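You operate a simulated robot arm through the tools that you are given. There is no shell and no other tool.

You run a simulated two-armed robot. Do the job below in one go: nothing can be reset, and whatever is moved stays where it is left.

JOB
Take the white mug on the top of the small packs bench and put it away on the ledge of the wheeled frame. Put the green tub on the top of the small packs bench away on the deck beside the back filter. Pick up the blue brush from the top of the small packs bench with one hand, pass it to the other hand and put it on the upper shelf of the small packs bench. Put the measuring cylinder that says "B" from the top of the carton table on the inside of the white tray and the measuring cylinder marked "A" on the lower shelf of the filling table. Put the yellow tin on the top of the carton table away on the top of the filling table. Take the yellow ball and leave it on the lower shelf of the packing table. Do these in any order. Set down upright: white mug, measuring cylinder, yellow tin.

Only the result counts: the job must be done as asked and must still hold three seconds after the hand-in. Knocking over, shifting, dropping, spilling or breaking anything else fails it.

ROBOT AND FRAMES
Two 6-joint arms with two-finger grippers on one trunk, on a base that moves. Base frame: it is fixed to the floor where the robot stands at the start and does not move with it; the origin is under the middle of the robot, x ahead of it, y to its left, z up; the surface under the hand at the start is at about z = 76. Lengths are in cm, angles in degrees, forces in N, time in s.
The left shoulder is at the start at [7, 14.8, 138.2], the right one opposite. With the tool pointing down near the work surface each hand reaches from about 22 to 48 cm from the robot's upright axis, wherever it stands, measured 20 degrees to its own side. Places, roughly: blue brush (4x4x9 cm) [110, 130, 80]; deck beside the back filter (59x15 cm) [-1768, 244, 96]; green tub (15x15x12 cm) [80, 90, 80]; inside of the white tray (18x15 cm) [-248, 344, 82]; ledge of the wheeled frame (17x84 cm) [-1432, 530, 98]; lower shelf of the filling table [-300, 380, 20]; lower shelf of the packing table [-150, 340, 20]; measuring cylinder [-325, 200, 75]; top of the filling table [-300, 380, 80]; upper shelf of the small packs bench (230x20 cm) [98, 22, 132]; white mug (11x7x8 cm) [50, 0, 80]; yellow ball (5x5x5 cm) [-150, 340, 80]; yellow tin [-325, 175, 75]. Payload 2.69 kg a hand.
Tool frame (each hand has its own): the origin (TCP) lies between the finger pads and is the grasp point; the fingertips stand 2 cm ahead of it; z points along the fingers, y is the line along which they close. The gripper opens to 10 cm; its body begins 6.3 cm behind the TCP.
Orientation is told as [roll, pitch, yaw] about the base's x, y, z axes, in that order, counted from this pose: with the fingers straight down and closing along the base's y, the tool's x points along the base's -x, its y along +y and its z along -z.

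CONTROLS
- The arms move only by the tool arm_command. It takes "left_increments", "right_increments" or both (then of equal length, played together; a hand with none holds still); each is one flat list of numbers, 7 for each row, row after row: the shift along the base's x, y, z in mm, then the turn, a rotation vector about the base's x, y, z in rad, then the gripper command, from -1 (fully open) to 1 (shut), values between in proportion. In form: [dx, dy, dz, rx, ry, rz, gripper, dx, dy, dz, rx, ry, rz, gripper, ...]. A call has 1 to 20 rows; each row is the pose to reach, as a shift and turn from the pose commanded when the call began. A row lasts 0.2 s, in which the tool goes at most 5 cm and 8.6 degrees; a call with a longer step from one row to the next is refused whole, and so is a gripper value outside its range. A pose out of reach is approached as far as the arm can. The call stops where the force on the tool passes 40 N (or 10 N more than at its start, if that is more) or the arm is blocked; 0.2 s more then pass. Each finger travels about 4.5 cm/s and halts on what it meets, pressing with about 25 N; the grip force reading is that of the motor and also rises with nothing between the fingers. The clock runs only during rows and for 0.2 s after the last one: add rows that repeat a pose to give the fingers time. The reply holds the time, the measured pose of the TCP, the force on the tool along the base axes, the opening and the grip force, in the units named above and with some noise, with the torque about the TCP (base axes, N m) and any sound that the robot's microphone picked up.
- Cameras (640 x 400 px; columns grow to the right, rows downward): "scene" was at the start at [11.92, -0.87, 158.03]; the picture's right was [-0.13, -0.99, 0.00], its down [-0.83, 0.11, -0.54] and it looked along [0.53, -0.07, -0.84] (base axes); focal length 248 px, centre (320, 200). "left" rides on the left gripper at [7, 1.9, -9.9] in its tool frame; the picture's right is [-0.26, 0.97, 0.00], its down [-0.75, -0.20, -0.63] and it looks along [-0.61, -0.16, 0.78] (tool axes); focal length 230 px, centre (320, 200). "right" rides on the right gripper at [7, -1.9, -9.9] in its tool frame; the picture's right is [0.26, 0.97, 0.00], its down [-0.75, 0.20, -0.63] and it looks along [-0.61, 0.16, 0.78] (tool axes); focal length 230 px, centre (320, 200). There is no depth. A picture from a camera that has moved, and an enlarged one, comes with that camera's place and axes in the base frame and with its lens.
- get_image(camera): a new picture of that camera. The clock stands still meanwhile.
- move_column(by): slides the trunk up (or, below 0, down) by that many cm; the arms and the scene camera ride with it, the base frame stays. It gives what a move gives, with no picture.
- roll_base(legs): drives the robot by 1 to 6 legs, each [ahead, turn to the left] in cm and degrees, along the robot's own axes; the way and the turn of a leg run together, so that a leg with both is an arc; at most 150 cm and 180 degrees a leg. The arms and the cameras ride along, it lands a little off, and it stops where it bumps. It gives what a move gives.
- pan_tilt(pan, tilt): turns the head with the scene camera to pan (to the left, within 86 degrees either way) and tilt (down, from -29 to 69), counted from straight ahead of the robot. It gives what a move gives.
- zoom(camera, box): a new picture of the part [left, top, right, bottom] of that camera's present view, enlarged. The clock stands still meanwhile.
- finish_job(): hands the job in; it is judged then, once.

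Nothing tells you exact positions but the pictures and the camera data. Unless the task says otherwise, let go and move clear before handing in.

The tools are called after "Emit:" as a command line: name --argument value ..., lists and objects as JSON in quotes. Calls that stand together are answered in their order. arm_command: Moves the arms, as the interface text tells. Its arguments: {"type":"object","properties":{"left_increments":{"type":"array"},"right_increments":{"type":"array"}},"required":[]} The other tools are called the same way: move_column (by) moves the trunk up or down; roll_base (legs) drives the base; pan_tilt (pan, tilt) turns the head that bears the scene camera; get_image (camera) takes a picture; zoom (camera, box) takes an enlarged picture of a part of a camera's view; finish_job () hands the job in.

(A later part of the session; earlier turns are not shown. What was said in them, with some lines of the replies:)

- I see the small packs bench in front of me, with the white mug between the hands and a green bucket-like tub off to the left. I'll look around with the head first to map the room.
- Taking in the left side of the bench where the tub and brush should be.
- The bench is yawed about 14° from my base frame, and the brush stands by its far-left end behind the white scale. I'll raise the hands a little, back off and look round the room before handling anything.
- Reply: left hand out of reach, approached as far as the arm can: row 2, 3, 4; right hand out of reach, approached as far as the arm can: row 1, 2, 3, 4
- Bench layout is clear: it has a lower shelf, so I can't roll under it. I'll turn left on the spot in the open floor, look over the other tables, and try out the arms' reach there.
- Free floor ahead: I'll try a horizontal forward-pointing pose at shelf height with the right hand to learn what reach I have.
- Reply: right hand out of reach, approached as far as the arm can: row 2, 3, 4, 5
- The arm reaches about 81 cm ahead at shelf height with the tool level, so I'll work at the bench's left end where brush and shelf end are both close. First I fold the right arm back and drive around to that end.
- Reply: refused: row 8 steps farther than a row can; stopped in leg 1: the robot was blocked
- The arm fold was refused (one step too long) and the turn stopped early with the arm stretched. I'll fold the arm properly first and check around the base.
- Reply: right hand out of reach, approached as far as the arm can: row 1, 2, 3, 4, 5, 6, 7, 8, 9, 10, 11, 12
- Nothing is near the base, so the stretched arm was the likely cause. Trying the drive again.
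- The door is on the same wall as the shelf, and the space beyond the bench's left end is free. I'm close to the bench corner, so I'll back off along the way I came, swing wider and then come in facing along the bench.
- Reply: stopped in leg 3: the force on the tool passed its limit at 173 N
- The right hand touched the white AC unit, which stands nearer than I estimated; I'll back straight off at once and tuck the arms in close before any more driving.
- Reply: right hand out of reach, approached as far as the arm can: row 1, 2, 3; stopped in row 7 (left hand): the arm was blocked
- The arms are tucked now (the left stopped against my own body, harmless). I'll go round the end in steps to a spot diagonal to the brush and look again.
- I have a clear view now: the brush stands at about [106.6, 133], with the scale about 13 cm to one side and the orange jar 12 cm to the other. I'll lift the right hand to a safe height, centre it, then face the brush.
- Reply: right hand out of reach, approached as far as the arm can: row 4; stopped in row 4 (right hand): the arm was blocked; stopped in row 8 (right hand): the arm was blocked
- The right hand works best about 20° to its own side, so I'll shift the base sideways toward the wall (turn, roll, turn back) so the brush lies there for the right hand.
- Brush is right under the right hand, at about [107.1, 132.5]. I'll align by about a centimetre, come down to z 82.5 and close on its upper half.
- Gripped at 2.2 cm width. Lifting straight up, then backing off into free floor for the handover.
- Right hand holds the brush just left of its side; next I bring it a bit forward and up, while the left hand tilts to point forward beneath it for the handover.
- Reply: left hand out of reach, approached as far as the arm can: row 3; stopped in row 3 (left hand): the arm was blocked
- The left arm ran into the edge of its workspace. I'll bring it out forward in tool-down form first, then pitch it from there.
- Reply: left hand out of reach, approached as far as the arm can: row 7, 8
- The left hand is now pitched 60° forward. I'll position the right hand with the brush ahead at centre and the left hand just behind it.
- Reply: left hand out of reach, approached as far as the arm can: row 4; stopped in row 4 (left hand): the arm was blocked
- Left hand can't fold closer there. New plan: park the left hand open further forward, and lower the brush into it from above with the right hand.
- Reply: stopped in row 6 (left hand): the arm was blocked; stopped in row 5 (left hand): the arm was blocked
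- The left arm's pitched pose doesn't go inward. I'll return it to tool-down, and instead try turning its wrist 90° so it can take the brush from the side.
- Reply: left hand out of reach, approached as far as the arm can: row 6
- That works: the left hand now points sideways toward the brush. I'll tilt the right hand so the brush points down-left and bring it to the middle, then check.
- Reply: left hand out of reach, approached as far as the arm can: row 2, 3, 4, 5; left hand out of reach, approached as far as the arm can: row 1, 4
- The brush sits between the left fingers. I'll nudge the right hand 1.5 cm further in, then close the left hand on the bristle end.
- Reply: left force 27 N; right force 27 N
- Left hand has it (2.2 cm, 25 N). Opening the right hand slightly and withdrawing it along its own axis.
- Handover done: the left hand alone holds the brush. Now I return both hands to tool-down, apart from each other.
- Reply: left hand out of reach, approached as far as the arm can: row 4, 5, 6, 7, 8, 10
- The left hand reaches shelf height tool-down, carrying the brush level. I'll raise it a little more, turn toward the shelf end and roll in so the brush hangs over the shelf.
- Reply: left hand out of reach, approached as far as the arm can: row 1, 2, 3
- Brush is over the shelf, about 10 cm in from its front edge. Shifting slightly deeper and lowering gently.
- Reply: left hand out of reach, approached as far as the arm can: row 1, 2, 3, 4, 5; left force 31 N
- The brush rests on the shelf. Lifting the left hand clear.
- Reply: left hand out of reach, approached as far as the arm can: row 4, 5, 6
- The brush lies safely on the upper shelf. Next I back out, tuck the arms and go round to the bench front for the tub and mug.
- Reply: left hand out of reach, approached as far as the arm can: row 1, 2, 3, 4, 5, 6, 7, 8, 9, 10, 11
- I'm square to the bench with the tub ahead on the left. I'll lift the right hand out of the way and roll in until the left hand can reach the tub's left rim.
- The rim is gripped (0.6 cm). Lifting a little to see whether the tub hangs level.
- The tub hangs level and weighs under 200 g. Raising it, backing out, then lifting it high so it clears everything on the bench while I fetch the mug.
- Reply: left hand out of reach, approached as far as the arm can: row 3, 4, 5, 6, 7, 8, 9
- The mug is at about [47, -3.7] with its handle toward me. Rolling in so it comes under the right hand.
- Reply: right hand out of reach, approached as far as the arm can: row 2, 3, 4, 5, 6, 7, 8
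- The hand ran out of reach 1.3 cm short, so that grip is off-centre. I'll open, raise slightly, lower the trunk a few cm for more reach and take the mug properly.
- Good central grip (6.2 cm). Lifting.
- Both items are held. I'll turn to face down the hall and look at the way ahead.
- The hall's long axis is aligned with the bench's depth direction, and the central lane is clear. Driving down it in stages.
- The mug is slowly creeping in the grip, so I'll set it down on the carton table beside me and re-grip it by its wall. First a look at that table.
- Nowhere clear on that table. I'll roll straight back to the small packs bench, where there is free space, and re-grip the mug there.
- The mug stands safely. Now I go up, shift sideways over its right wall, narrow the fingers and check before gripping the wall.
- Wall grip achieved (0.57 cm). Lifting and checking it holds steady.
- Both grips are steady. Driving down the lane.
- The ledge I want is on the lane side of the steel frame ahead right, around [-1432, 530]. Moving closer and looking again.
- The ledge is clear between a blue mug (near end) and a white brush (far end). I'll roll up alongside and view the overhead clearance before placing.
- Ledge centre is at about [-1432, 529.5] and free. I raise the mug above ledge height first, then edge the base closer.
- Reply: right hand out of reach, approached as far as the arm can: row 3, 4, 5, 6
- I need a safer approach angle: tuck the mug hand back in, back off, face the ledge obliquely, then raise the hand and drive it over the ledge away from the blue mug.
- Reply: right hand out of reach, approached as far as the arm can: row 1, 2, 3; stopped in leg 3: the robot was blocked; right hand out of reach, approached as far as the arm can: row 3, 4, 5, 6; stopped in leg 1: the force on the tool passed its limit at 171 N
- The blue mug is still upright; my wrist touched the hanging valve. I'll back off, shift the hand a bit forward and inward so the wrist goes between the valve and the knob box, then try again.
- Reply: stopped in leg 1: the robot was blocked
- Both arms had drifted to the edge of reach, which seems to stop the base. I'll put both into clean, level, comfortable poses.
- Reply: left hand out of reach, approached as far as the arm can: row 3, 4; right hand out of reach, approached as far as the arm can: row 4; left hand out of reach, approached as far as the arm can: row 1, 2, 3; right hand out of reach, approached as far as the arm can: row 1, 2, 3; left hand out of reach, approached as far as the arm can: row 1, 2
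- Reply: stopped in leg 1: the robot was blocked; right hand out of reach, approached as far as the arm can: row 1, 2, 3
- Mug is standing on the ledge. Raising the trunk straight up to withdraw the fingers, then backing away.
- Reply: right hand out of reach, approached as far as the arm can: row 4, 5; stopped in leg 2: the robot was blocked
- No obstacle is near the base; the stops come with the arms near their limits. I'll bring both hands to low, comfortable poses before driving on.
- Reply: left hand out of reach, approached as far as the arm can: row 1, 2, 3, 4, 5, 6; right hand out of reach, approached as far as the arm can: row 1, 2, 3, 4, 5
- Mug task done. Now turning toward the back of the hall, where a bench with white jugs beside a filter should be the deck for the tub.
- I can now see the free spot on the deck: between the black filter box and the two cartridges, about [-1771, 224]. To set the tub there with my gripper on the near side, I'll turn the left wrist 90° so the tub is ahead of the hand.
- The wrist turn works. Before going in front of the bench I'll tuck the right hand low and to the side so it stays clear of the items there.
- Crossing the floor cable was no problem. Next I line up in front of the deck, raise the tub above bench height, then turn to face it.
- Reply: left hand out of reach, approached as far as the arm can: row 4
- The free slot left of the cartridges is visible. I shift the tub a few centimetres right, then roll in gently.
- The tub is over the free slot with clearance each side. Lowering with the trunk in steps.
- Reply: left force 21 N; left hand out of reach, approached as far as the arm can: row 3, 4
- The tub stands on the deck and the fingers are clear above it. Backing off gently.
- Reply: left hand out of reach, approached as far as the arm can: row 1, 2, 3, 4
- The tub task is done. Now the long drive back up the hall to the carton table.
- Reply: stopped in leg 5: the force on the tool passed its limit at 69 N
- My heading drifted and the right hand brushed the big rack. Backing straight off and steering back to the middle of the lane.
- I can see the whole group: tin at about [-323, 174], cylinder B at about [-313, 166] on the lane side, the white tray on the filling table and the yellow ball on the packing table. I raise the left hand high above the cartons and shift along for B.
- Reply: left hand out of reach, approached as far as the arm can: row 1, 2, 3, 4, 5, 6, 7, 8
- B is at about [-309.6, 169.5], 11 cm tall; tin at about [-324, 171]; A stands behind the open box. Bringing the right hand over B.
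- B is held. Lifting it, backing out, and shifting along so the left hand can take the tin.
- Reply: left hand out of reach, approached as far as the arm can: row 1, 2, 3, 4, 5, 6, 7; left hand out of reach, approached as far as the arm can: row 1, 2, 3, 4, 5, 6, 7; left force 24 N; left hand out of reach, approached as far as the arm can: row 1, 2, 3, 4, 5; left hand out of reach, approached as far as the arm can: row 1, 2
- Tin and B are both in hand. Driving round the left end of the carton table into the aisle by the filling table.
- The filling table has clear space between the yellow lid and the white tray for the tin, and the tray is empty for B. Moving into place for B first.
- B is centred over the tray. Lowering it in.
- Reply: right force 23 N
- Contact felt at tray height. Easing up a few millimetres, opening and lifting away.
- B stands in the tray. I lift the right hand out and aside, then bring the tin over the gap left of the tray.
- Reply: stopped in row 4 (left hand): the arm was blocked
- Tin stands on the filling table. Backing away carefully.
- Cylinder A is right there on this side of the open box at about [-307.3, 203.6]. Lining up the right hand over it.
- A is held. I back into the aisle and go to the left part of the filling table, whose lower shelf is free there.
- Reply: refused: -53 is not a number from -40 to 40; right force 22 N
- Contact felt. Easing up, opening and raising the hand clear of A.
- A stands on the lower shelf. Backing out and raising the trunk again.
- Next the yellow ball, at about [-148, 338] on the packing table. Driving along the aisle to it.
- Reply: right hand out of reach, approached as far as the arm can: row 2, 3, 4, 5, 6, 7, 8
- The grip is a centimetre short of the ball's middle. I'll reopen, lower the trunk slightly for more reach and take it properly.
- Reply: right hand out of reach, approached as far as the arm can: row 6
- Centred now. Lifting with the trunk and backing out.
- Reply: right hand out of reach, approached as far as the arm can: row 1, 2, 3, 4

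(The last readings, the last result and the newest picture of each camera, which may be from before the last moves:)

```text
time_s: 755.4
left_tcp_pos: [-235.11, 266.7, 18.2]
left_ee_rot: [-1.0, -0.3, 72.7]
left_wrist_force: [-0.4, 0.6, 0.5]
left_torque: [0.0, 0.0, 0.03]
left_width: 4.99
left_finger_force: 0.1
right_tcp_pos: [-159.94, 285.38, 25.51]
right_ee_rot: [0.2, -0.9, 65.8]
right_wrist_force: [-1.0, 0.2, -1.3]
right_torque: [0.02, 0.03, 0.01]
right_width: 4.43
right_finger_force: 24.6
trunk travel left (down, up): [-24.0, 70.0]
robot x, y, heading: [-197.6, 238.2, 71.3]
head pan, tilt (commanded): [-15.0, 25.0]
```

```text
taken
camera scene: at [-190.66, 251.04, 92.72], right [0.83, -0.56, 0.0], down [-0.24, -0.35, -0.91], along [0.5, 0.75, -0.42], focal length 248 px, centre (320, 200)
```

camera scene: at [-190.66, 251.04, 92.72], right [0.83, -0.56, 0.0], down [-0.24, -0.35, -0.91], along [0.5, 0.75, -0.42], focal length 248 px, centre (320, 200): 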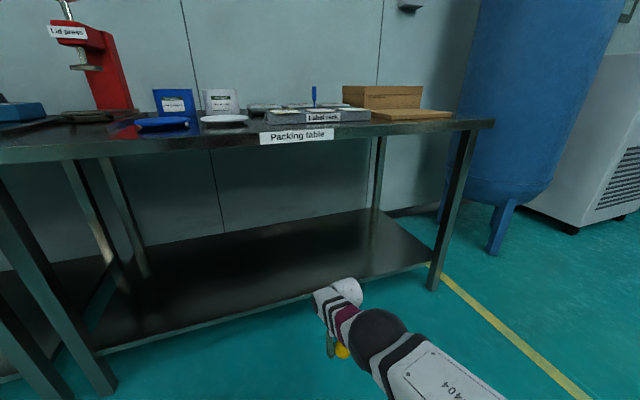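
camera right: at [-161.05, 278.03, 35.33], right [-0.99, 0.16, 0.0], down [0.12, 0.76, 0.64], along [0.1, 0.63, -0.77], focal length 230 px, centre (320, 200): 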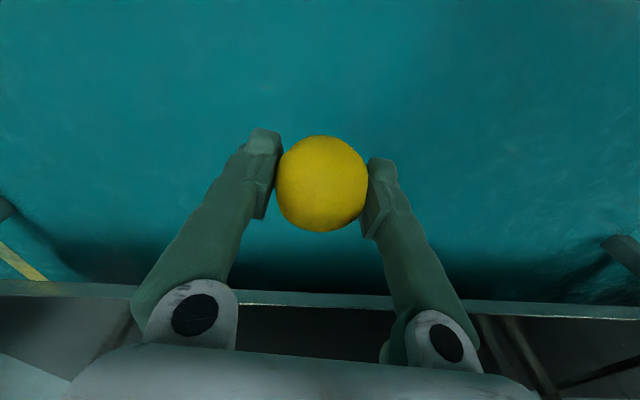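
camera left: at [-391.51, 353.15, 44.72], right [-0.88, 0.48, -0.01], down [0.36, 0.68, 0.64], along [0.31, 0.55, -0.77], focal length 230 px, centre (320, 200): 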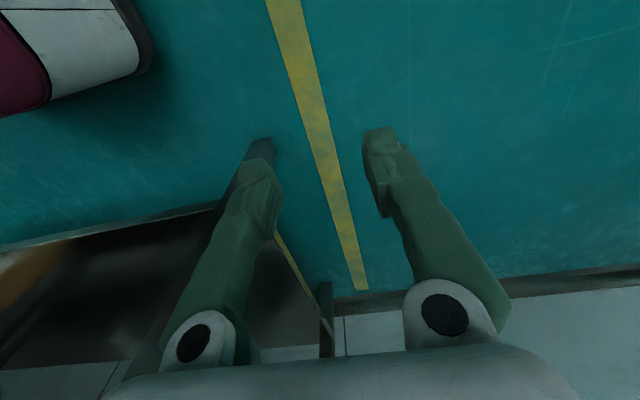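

Emit:
move_column --by 4

Emit:
roll_base --legs '[[25, 0], [18, 0]]'

Emit:
get_image --camera "right"

Emit:
pan_tilt --pan -15 --tilt 50

Emit:
get_image --camera "scene"

```text
time_s: 756.2
left_tcp_pos: [-235.0, 266.69, 22.15]
left_ee_rot: [-0.9, -0.3, 72.8]
left_wrist_force: [-0.7, 0.7, -0.5]
left_torque: [0.04, -0.04, 0.01]
left_width: 5.0
left_finger_force: 0.0
right_tcp_pos: [-159.88, 285.4, 29.6]
right_ee_rot: [0.3, -0.9, 65.8]
right_wrist_force: [0.2, 0.0, -1.6]
right_torque: [-0.02, -0.02, 0.01]
right_width: 4.46
right_finger_force: 25.3
trunk travel left (down, up): [-28.0, 66.0]
robot x, y, heading: [-197.3, 238.58, 71.5]
head pan, tilt (commanded): [-15.0, 25.0]
```

```text
time_s: 759.1
left_tcp_pos: [-221.32, 307.44, 22.07]
left_ee_rot: [-0.9, -0.2, 72.9]
left_wrist_force: [0.4, -0.3, 0.4]
left_torque: [0.0, -0.02, -0.01]
left_width: 5.0
left_finger_force: 0.1
right_tcp_pos: [-146.23, 326.1, 29.48]
right_ee_rot: [0.3, -0.9, 66.1]
right_wrist_force: [0.2, 0.1, -1.2]
right_torque: [0.01, 0.02, 0.01]
right_width: 4.46
right_finger_force: 25.2
trunk travel left (down, up): [-28.0, 66.0]
robot x, y, heading: [-183.76, 279.13, 71.4]
head pan, tilt (commanded): [-15.0, 25.0]
```

```text
taken
camera right: at [-147.33, 318.83, 39.29], right [-0.99, 0.16, 0.0], down [0.12, 0.76, 0.64], along [0.1, 0.63, -0.77], focal length 230 px, centre (320, 200)
```

right: 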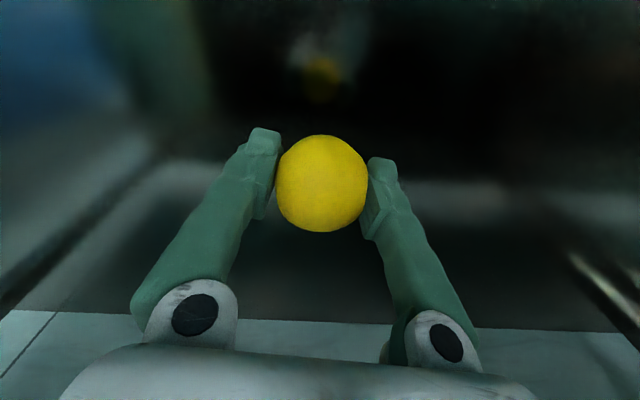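

```text
time_s: 760.0
left_tcp_pos: [-221.31, 307.25, 22.12]
left_ee_rot: [-0.9, -0.3, 72.9]
left_wrist_force: [0.7, -0.2, 0.4]
left_torque: [-0.02, 0.0, -0.01]
left_width: 5.01
left_finger_force: 0.1
right_tcp_pos: [-146.19, 326.2, 29.41]
right_ee_rot: [0.2, -0.9, 66.0]
right_wrist_force: [0.6, 0.9, -0.2]
right_torque: [0.0, 0.03, 0.01]
right_width: 4.47
right_finger_force: 25.0
trunk travel left (down, up): [-28.0, 66.0]
robot x, y, heading: [-183.73, 278.93, 71.3]
head pan, tilt (commanded): [-15.0, 50.0]
```

```text
taken
camera scene: at [-177.7, 290.49, 92.98], right [0.83, -0.55, 0.0], down [-0.42, -0.64, -0.64], along [0.36, 0.54, -0.77], focal length 248 px, centre (320, 200)
```

scene: 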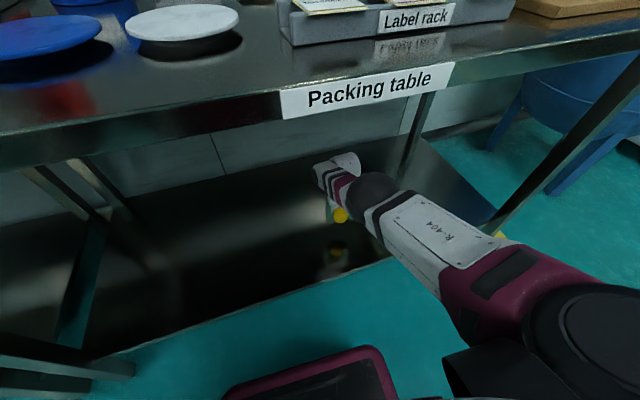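

The ball is well over the lower shelf. Lowering until it touches.

Emit:
move_column --by -7

Emit:
get_image --camera "right"

Emit:
move_column --by -0.7

Emit:
get_image --camera "right"

```text
time_s: 761.1
left_tcp_pos: [-221.27, 307.32, 15.13]
left_ee_rot: [-1.0, -0.2, 72.9]
left_wrist_force: [-0.4, 0.1, 0.2]
left_torque: [-0.04, 0.01, -0.02]
left_width: 5.0
left_finger_force: 0.0
right_tcp_pos: [-146.26, 326.21, 22.47]
right_ee_rot: [0.1, -0.8, 66.1]
right_wrist_force: [1.3, 0.1, -0.7]
right_torque: [0.0, -0.01, -0.02]
right_width: 4.45
right_finger_force: 25.0
trunk travel left (down, up): [-21.0, 73.0]
robot x, y, heading: [-183.56, 279.18, 71.4]
head pan, tilt (commanded): [-15.0, 50.0]
```

```text
taken
camera right: at [-147.33, 318.82, 32.32], right [-0.99, 0.16, 0.0], down [0.12, 0.76, 0.64], along [0.1, 0.63, -0.77], focal length 230 px, centre (320, 200)
```

right: 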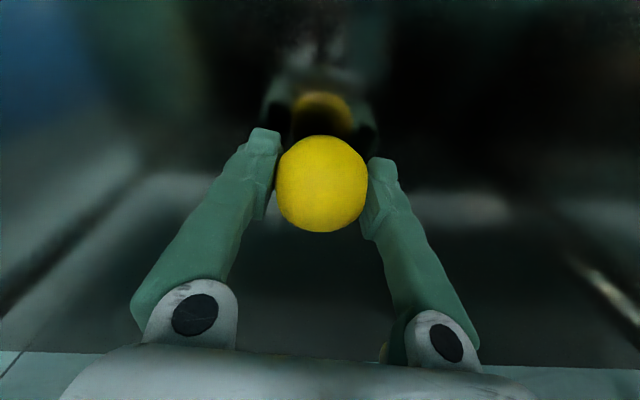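

```text
time_s: 761.7
left_tcp_pos: [-221.29, 307.13, 14.42]
left_ee_rot: [-1.0, -0.3, 72.9]
left_wrist_force: [0.0, -0.8, 0.0]
left_torque: [0.02, 0.01, -0.01]
left_width: 5.0
left_finger_force: 0.1
right_tcp_pos: [-146.23, 326.22, 21.89]
right_ee_rot: [0.2, -0.8, 66.0]
right_wrist_force: [1.0, 1.1, -1.1]
right_torque: [0.0, -0.03, 0.01]
right_width: 4.42
right_finger_force: 24.9
trunk travel left (down, up): [-20.3, 73.7]
robot x, y, heading: [-183.44, 279.17, 71.3]
head pan, tilt (commanded): [-15.0, 50.0]
```

```text
taken
camera right: at [-147.33, 318.81, 31.62], right [-0.99, 0.16, 0.0], down [0.12, 0.76, 0.64], along [0.1, 0.63, -0.77], focal length 230 px, centre (320, 200)
```

right: 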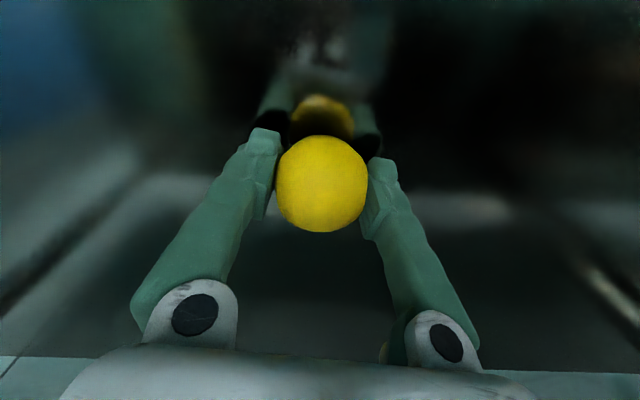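

Emit:
move_column --by -0.4

Emit:
move_column --by -0.4

Emit:
move_column --by -0.3

Emit:
get_image --camera "right"

```text
time_s: 762.2
left_tcp_pos: [-221.31, 307.32, 14.05]
left_ee_rot: [-0.9, -0.4, 72.9]
left_wrist_force: [0.3, -0.5, 0.6]
left_torque: [-0.01, -0.02, -0.01]
left_width: 4.99
left_finger_force: 0.0
right_tcp_pos: [-146.14, 326.11, 21.33]
right_ee_rot: [0.1, -0.9, 66.0]
right_wrist_force: [0.3, 0.5, -0.5]
right_torque: [0.0, 0.02, -0.01]
right_width: 4.44
right_finger_force: 24.5
trunk travel left (down, up): [-19.9, 74.1]
robot x, y, heading: [-183.31, 278.99, 71.4]
head pan, tilt (commanded): [-15.0, 50.0]
```

```text
time_s: 762.7
left_tcp_pos: [-221.24, 307.25, 13.53]
left_ee_rot: [-0.9, -0.3, 72.9]
left_wrist_force: [0.1, 0.1, 0.0]
left_torque: [-0.01, 0.0, -0.01]
left_width: 5.02
left_finger_force: 0.0
right_tcp_pos: [-146.17, 326.09, 21.08]
right_ee_rot: [0.2, -0.9, 66.0]
right_wrist_force: [-0.7, -0.1, -0.4]
right_torque: [-0.03, 0.03, -0.02]
right_width: 4.42
right_finger_force: 24.8
trunk travel left (down, up): [-19.5, 74.5]
robot x, y, heading: [-183.84, 279.22, 71.5]
head pan, tilt (commanded): [-15.0, 50.0]
```

```text
time_s: 763.2
left_tcp_pos: [-221.36, 307.38, 13.33]
left_ee_rot: [-0.9, -0.5, 72.9]
left_wrist_force: [0.0, 0.6, 1.1]
left_torque: [-0.03, 0.01, 0.03]
left_width: 5.01
left_finger_force: 0.1
right_tcp_pos: [-146.17, 326.16, 20.77]
right_ee_rot: [0.1, -0.9, 66.1]
right_wrist_force: [-1.9, -2.3, 7.5]
right_torque: [-0.1, 0.1, 0.03]
right_width: 4.44
right_finger_force: 24.9
trunk travel left (down, up): [-19.2, 74.8]
robot x, y, heading: [-183.29, 279.27, 71.3]
head pan, tilt (commanded): [-15.0, 50.0]
```

```text
taken
camera right: at [-147.34, 318.8, 30.65], right [-0.99, 0.16, 0.0], down [0.12, 0.76, 0.64], along [0.1, 0.63, -0.77], focal length 230 px, centre (320, 200)
```

right: 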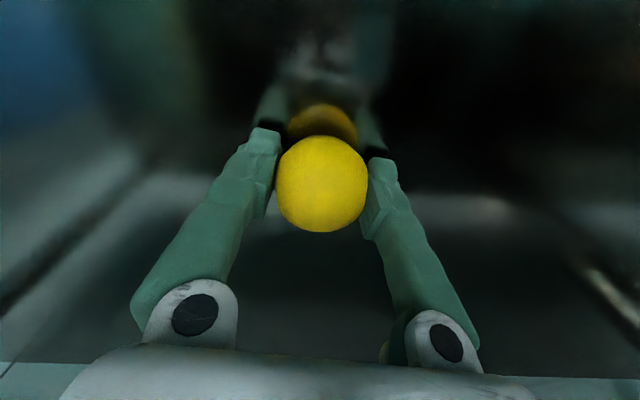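

Emit:
arm_command --right_increments '[0, 0, 0, 0, 0, 0, 0.1, 0, 0, 0, 0, 0, 0, 0.08, 0, 0, 0, 0, 0, 0, 0.06, 0, 0, 0, 0, 0, 0, 0.03, 0, 0, 0, 0, 0, 0, 0, 0, 0, 0, 0, 0, 0, -0.1, 0, 0, 0, 0, 0, 0, -0.3, 0, 0, 0, 0, 0, 0, -0.6, 0, 0, 0, 0, 0, 0, -0.6, 0, 0, 0, 0, 0, 0, -0.6, 0, 0, 0, 0, 0, 0, -0.6]'

Emit:
get_image --camera "right"

```text
time_s: 765.6
left_tcp_pos: [-221.21, 307.27, 13.27]
left_ee_rot: [-1.0, -0.3, 72.9]
left_wrist_force: [0.8, 0.3, 0.3]
left_torque: [0.03, -0.01, 0.0]
left_width: 5.01
left_finger_force: 0.1
right_tcp_pos: [-146.2, 326.21, 20.76]
right_ee_rot: [0.2, -0.7, 65.9]
right_wrist_force: [0.3, 0.8, 0.1]
right_torque: [-0.02, -0.01, 0.02]
right_width: 7.99
right_finger_force: 0.0
trunk travel left (down, up): [-19.2, 74.8]
robot x, y, heading: [-183.65, 279.25, 71.3]
head pan, tilt (commanded): [-15.0, 50.0]
```

```text
taken
camera right: at [-147.33, 318.81, 30.52], right [-0.99, 0.16, 0.0], down [0.12, 0.76, 0.64], along [0.1, 0.63, -0.77], focal length 230 px, centre (320, 200)
```

right: 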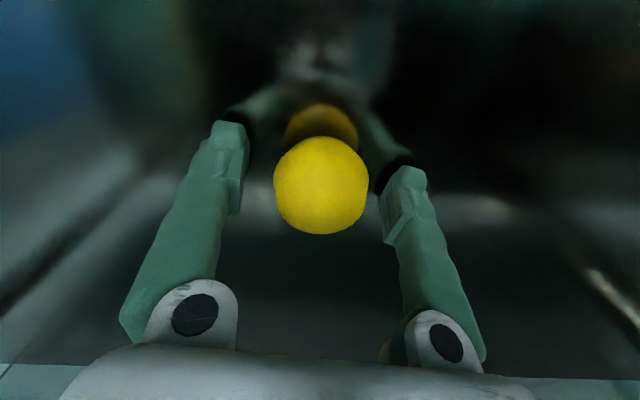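

The ball rests still between the open fingers. Raising straight up.

Emit:
move_column --by 9

Emit:
get_image --camera "right"

Emit:
roll_base --legs '[[-8, 0], [-36, 0]]'

Emit:
pan_tilt --pan -15 --tilt 20

Emit:
get_image --camera "scene"

```text
time_s: 766.9
left_tcp_pos: [-221.34, 307.36, 22.25]
left_ee_rot: [-0.8, -0.3, 73.0]
left_wrist_force: [-0.4, 0.0, -0.4]
left_torque: [0.02, 0.0, 0.0]
left_width: 4.98
left_finger_force: 0.0
right_tcp_pos: [-146.19, 326.18, 29.72]
right_ee_rot: [0.2, -1.0, 66.0]
right_wrist_force: [0.9, 1.3, 0.3]
right_torque: [0.02, -0.03, -0.01]
right_width: 7.97
right_finger_force: 0.1
trunk travel left (down, up): [-28.2, 65.8]
robot x, y, heading: [-183.4, 279.39, 71.2]
head pan, tilt (commanded): [-15.0, 50.0]
```

```text
taken
camera right: at [-147.34, 318.82, 39.51], right [-0.99, 0.16, 0.0], down [0.12, 0.76, 0.64], along [0.1, 0.63, -0.77], focal length 230 px, centre (320, 200)
```

right: 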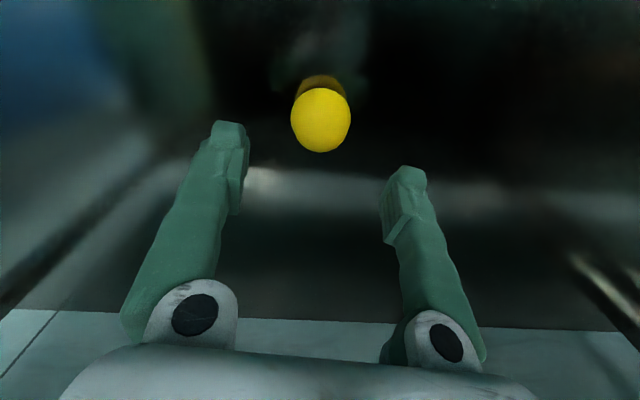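

```text
time_s: 769.9
left_tcp_pos: [-235.79, 264.94, 22.31]
left_ee_rot: [-0.9, -0.3, 72.8]
left_wrist_force: [-1.1, 0.9, 0.3]
left_torque: [-0.01, 0.0, 0.01]
left_width: 5.01
left_finger_force: 0.1
right_tcp_pos: [-160.57, 283.46, 29.71]
right_ee_rot: [0.1, -0.9, 66.0]
right_wrist_force: [0.3, -0.3, -0.5]
right_torque: [-0.01, 0.01, -0.04]
right_width: 8.0
right_finger_force: 0.0
trunk travel left (down, up): [-28.2, 65.8]
robot x, y, heading: [-197.8, 236.61, 71.3]
head pan, tilt (commanded): [-15.0, 50.0]
```

```text
time_s: 770.9
left_tcp_pos: [-235.69, 264.77, 22.2]
left_ee_rot: [-0.9, -0.3, 72.8]
left_wrist_force: [0.0, 0.9, -0.1]
left_torque: [-0.02, 0.02, -0.02]
left_width: 4.98
left_finger_force: 0.0
right_tcp_pos: [-160.54, 283.51, 29.79]
right_ee_rot: [0.2, -0.9, 66.0]
right_wrist_force: [-0.2, -0.2, 0.6]
right_torque: [-0.01, 0.01, -0.04]
right_width: 8.0
right_finger_force: 0.1
trunk travel left (down, up): [-28.2, 65.8]
robot x, y, heading: [-197.74, 236.72, 71.1]
head pan, tilt (commanded): [-15.0, 20.0]
```

```text
taken
camera scene: at [-191.21, 249.23, 97.73], right [0.83, -0.56, 0.0], down [-0.19, -0.29, -0.94], along [0.52, 0.78, -0.34], focal length 248 px, centre (320, 200)
```

scene: 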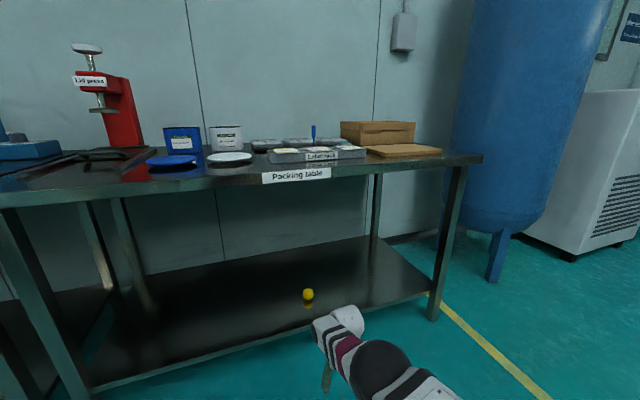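

Emit:
move_column --by 40

Emit:
zoom --camera "scene" --box '[200, 200, 440, 400]'

Emit:
pan_tilt --pan 50 --tilt 30

Emit:
get_image --camera "scene"

Emit:
zoom --camera "scene" --box '[160, 100, 460, 320]'

```text
time_s: 774.7
left_tcp_pos: [-235.77, 264.86, 62.28]
left_ee_rot: [-1.0, -0.3, 72.8]
left_wrist_force: [-0.5, -0.5, 0.2]
left_torque: [0.04, 0.01, 0.01]
left_width: 5.0
left_finger_force: 0.0
right_tcp_pos: [-160.53, 283.52, 69.7]
right_ee_rot: [0.1, -0.9, 65.9]
right_wrist_force: [-0.7, 0.8, -0.5]
right_torque: [-0.01, -0.02, 0.03]
right_width: 8.02
right_finger_force: 0.1
trunk travel left (down, up): [-68.2, 25.8]
robot x, y, heading: [-197.74, 236.73, 71.3]
head pan, tilt (commanded): [-15.0, 20.0]
```

```text
2.00 times, centred on (320, 300) of scene
camera zoom: at [-191.21, 249.25, 137.73], right [0.83, -0.56, 0.0], down [-0.19, -0.28, -0.94], along [0.52, 0.78, -0.34], focal length 495 px, centre (320, 0)
```

zoom: 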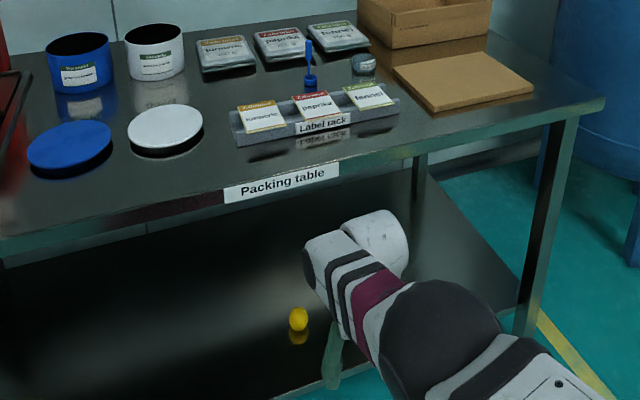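

```text
time_s: 776.1
left_tcp_pos: [-235.69, 264.8, 62.29]
left_ee_rot: [-1.0, -0.3, 72.8]
left_wrist_force: [0.0, 0.0, 0.3]
left_torque: [-0.02, -0.02, -0.05]
left_width: 4.98
left_finger_force: 0.1
right_tcp_pos: [-160.59, 283.57, 69.76]
right_ee_rot: [0.2, -0.9, 66.1]
right_wrist_force: [0.1, 0.1, 0.0]
right_torque: [-0.01, -0.02, 0.03]
right_width: 8.01
right_finger_force: 0.0
trunk travel left (down, up): [-68.2, 25.8]
robot x, y, heading: [-197.98, 236.95, 71.4]
head pan, tilt (commanded): [50.0, 30.0]
```

```text
taken
camera scene: at [-201.07, 249.24, 136.13], right [0.86, 0.52, 0.0], down [0.26, -0.43, -0.87], along [-0.45, 0.74, -0.5], focal length 248 px, centre (320, 200)
```

scene: 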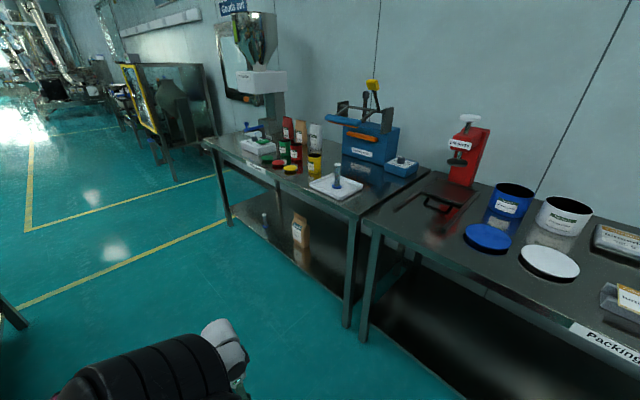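

```text
1.82 times, centred on (310, 210) of scene
camera zoom: at [-201.07, 249.24, 136.13], right [0.86, 0.52, 0.0], down [0.26, -0.43, -0.87], along [-0.45, 0.74, -0.5], focal length 450 px, centre (338, 182)
```

zoom: 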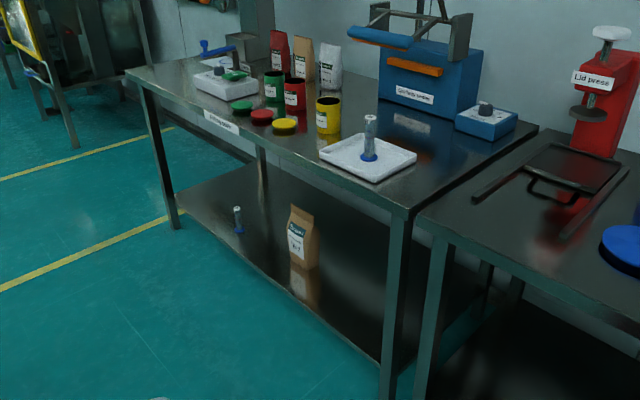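

Everything here is in place: A upright below, B upright in the tray, the tin upright, and the ball still on the shelf. A last look toward the small packs bench to confirm the brush and that nothing was disturbed there.

Emit:
move_column --by 25

Emit:
pan_tilt --pan -85 --tilt 12

Emit:
get_image --camera "scene"

Emit:
zoom --camera "scene" --box '[260, 120, 420, 230]'

Emit:
zoom --camera "scene" --box '[400, 120, 560, 230]'

```text
time_s: 778.6
left_tcp_pos: [-235.73, 264.78, 87.24]
left_ee_rot: [-0.9, -0.4, 72.8]
left_wrist_force: [0.2, -0.3, -0.3]
left_torque: [0.01, 0.02, 0.0]
left_width: 5.0
left_finger_force: 0.1
right_tcp_pos: [-160.38, 283.55, 94.71]
right_ee_rot: [0.3, -0.9, 65.9]
right_wrist_force: [-0.2, -0.3, -0.4]
right_torque: [0.0, 0.0, -0.02]
right_width: 8.01
right_finger_force: 0.1
trunk travel left (down, up): [-93.2, 0.8]
robot x, y, heading: [-198.24, 236.88, 71.1]
head pan, tilt (commanded): [50.0, 30.0]
```

```text
time_s: 780.8
left_tcp_pos: [-235.73, 264.81, 87.39]
left_ee_rot: [-0.9, -0.3, 72.7]
left_wrist_force: [-1.8, -0.4, -0.1]
left_torque: [-0.01, 0.02, 0.0]
left_width: 5.0
left_finger_force: 0.0
right_tcp_pos: [-160.59, 283.35, 94.67]
right_ee_rot: [0.2, -0.8, 66.0]
right_wrist_force: [-0.1, 0.1, -0.3]
right_torque: [0.02, -0.01, 0.01]
right_width: 8.0
right_finger_force: 0.0
trunk travel left (down, up): [-93.2, 0.8]
robot x, y, heading: [-197.8, 236.62, 71.2]
head pan, tilt (commanded): [-85.0, 12.0]
```

```text
taken
camera scene: at [-187.34, 239.29, 164.04], right [-0.24, -0.97, 0.0], down [-0.2, 0.05, -0.98], along [0.95, -0.23, -0.21], focal length 248 px, centre (320, 200)
```

scene: 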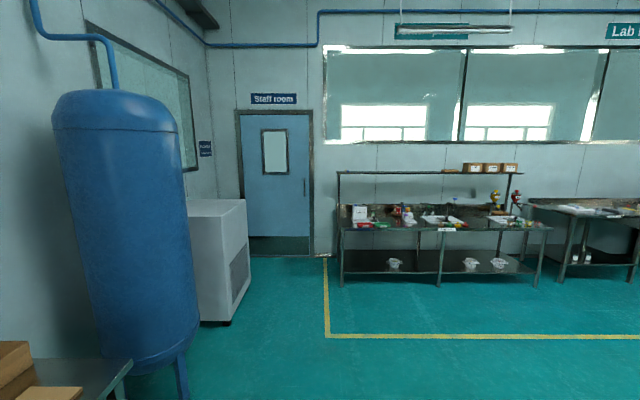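

```text
3.64 times, centred on (340, 175) of scene
camera zoom: at [-187.34, 239.29, 164.04], right [-0.24, -0.97, 0.0], down [-0.2, 0.05, -0.98], along [0.95, -0.23, -0.21], focal length 900 px, centre (247, 291)
```

zoom: 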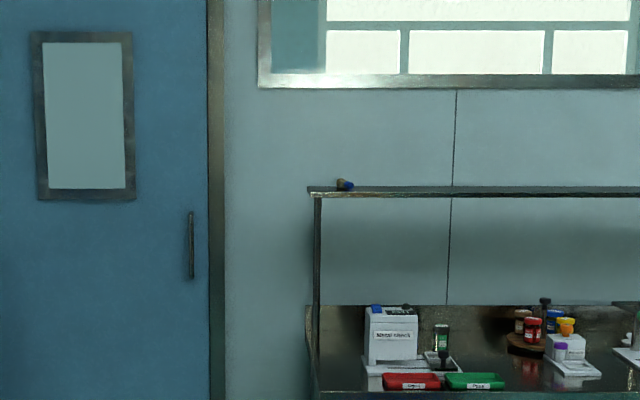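

```text
3.64 times, centred on (480, 175) of scene
camera zoom: at [-187.34, 239.29, 164.04], right [-0.24, -0.97, 0.0], down [-0.2, 0.05, -0.98], along [0.95, -0.23, -0.21], focal length 900 px, centre (-262, 291)
```

zoom: 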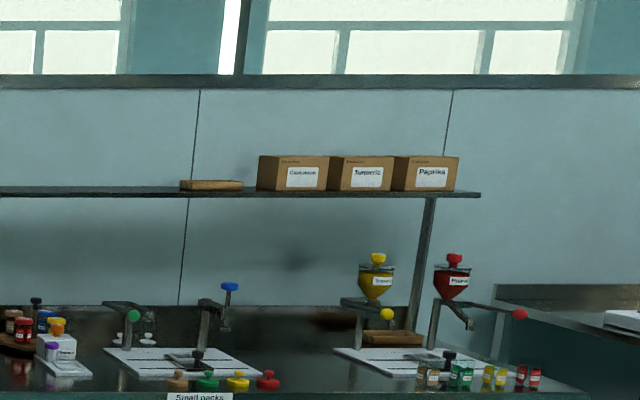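

All six parts are done, with nothing left in the hands. The last views from here show these in place:
- The brush is on the upper shelf.
- B is upright in the white tray and A is upright on the filling table's lower shelf.
- The yellow tin is upright on the filling table.
- The ball is resting still on the packing table's lower shelf.

The mug on the ledge and the tub on the deck were standing when I drove away from them. Handing in.

Emit:
finish_job

```text
The job is handed in.
```

I've handed in the job with all six parts done; I haven't been told how it was judged.

- **White mug:** standing upright on the ledge of the wheeled frame.
- **Green tub:** standing on the deck beside the back filter, between the black filter box and the two cartridges.
- **Blue brush:** picked up with the right hand, passed in the air to the left, and laid on its side on the upper shelf of the small packs bench.
- **Measuring cylinders:** B is upright inside the white tray, and A is upright on the filling table's lower shelf.
- **Yellow tin:** upright on top of the filling table.
- **Yellow ball:** lying still on the packing table's lower shelf.

The brush, cylinders, tin and ball all showed in place in the final pictures. I last saw the mug and the tub upright as I drove away from each of them.

The right arm bumped fixed equipment three times:
- **White unit by the staff room door:** 173 N.
- **Hanging valve above the ledge:** 171 N.
- **Large rack in the lane:** 69 N.

I saw nothing moved or knocked over afterwards, but those contacts could count against the result if any of the three shifted slightly.
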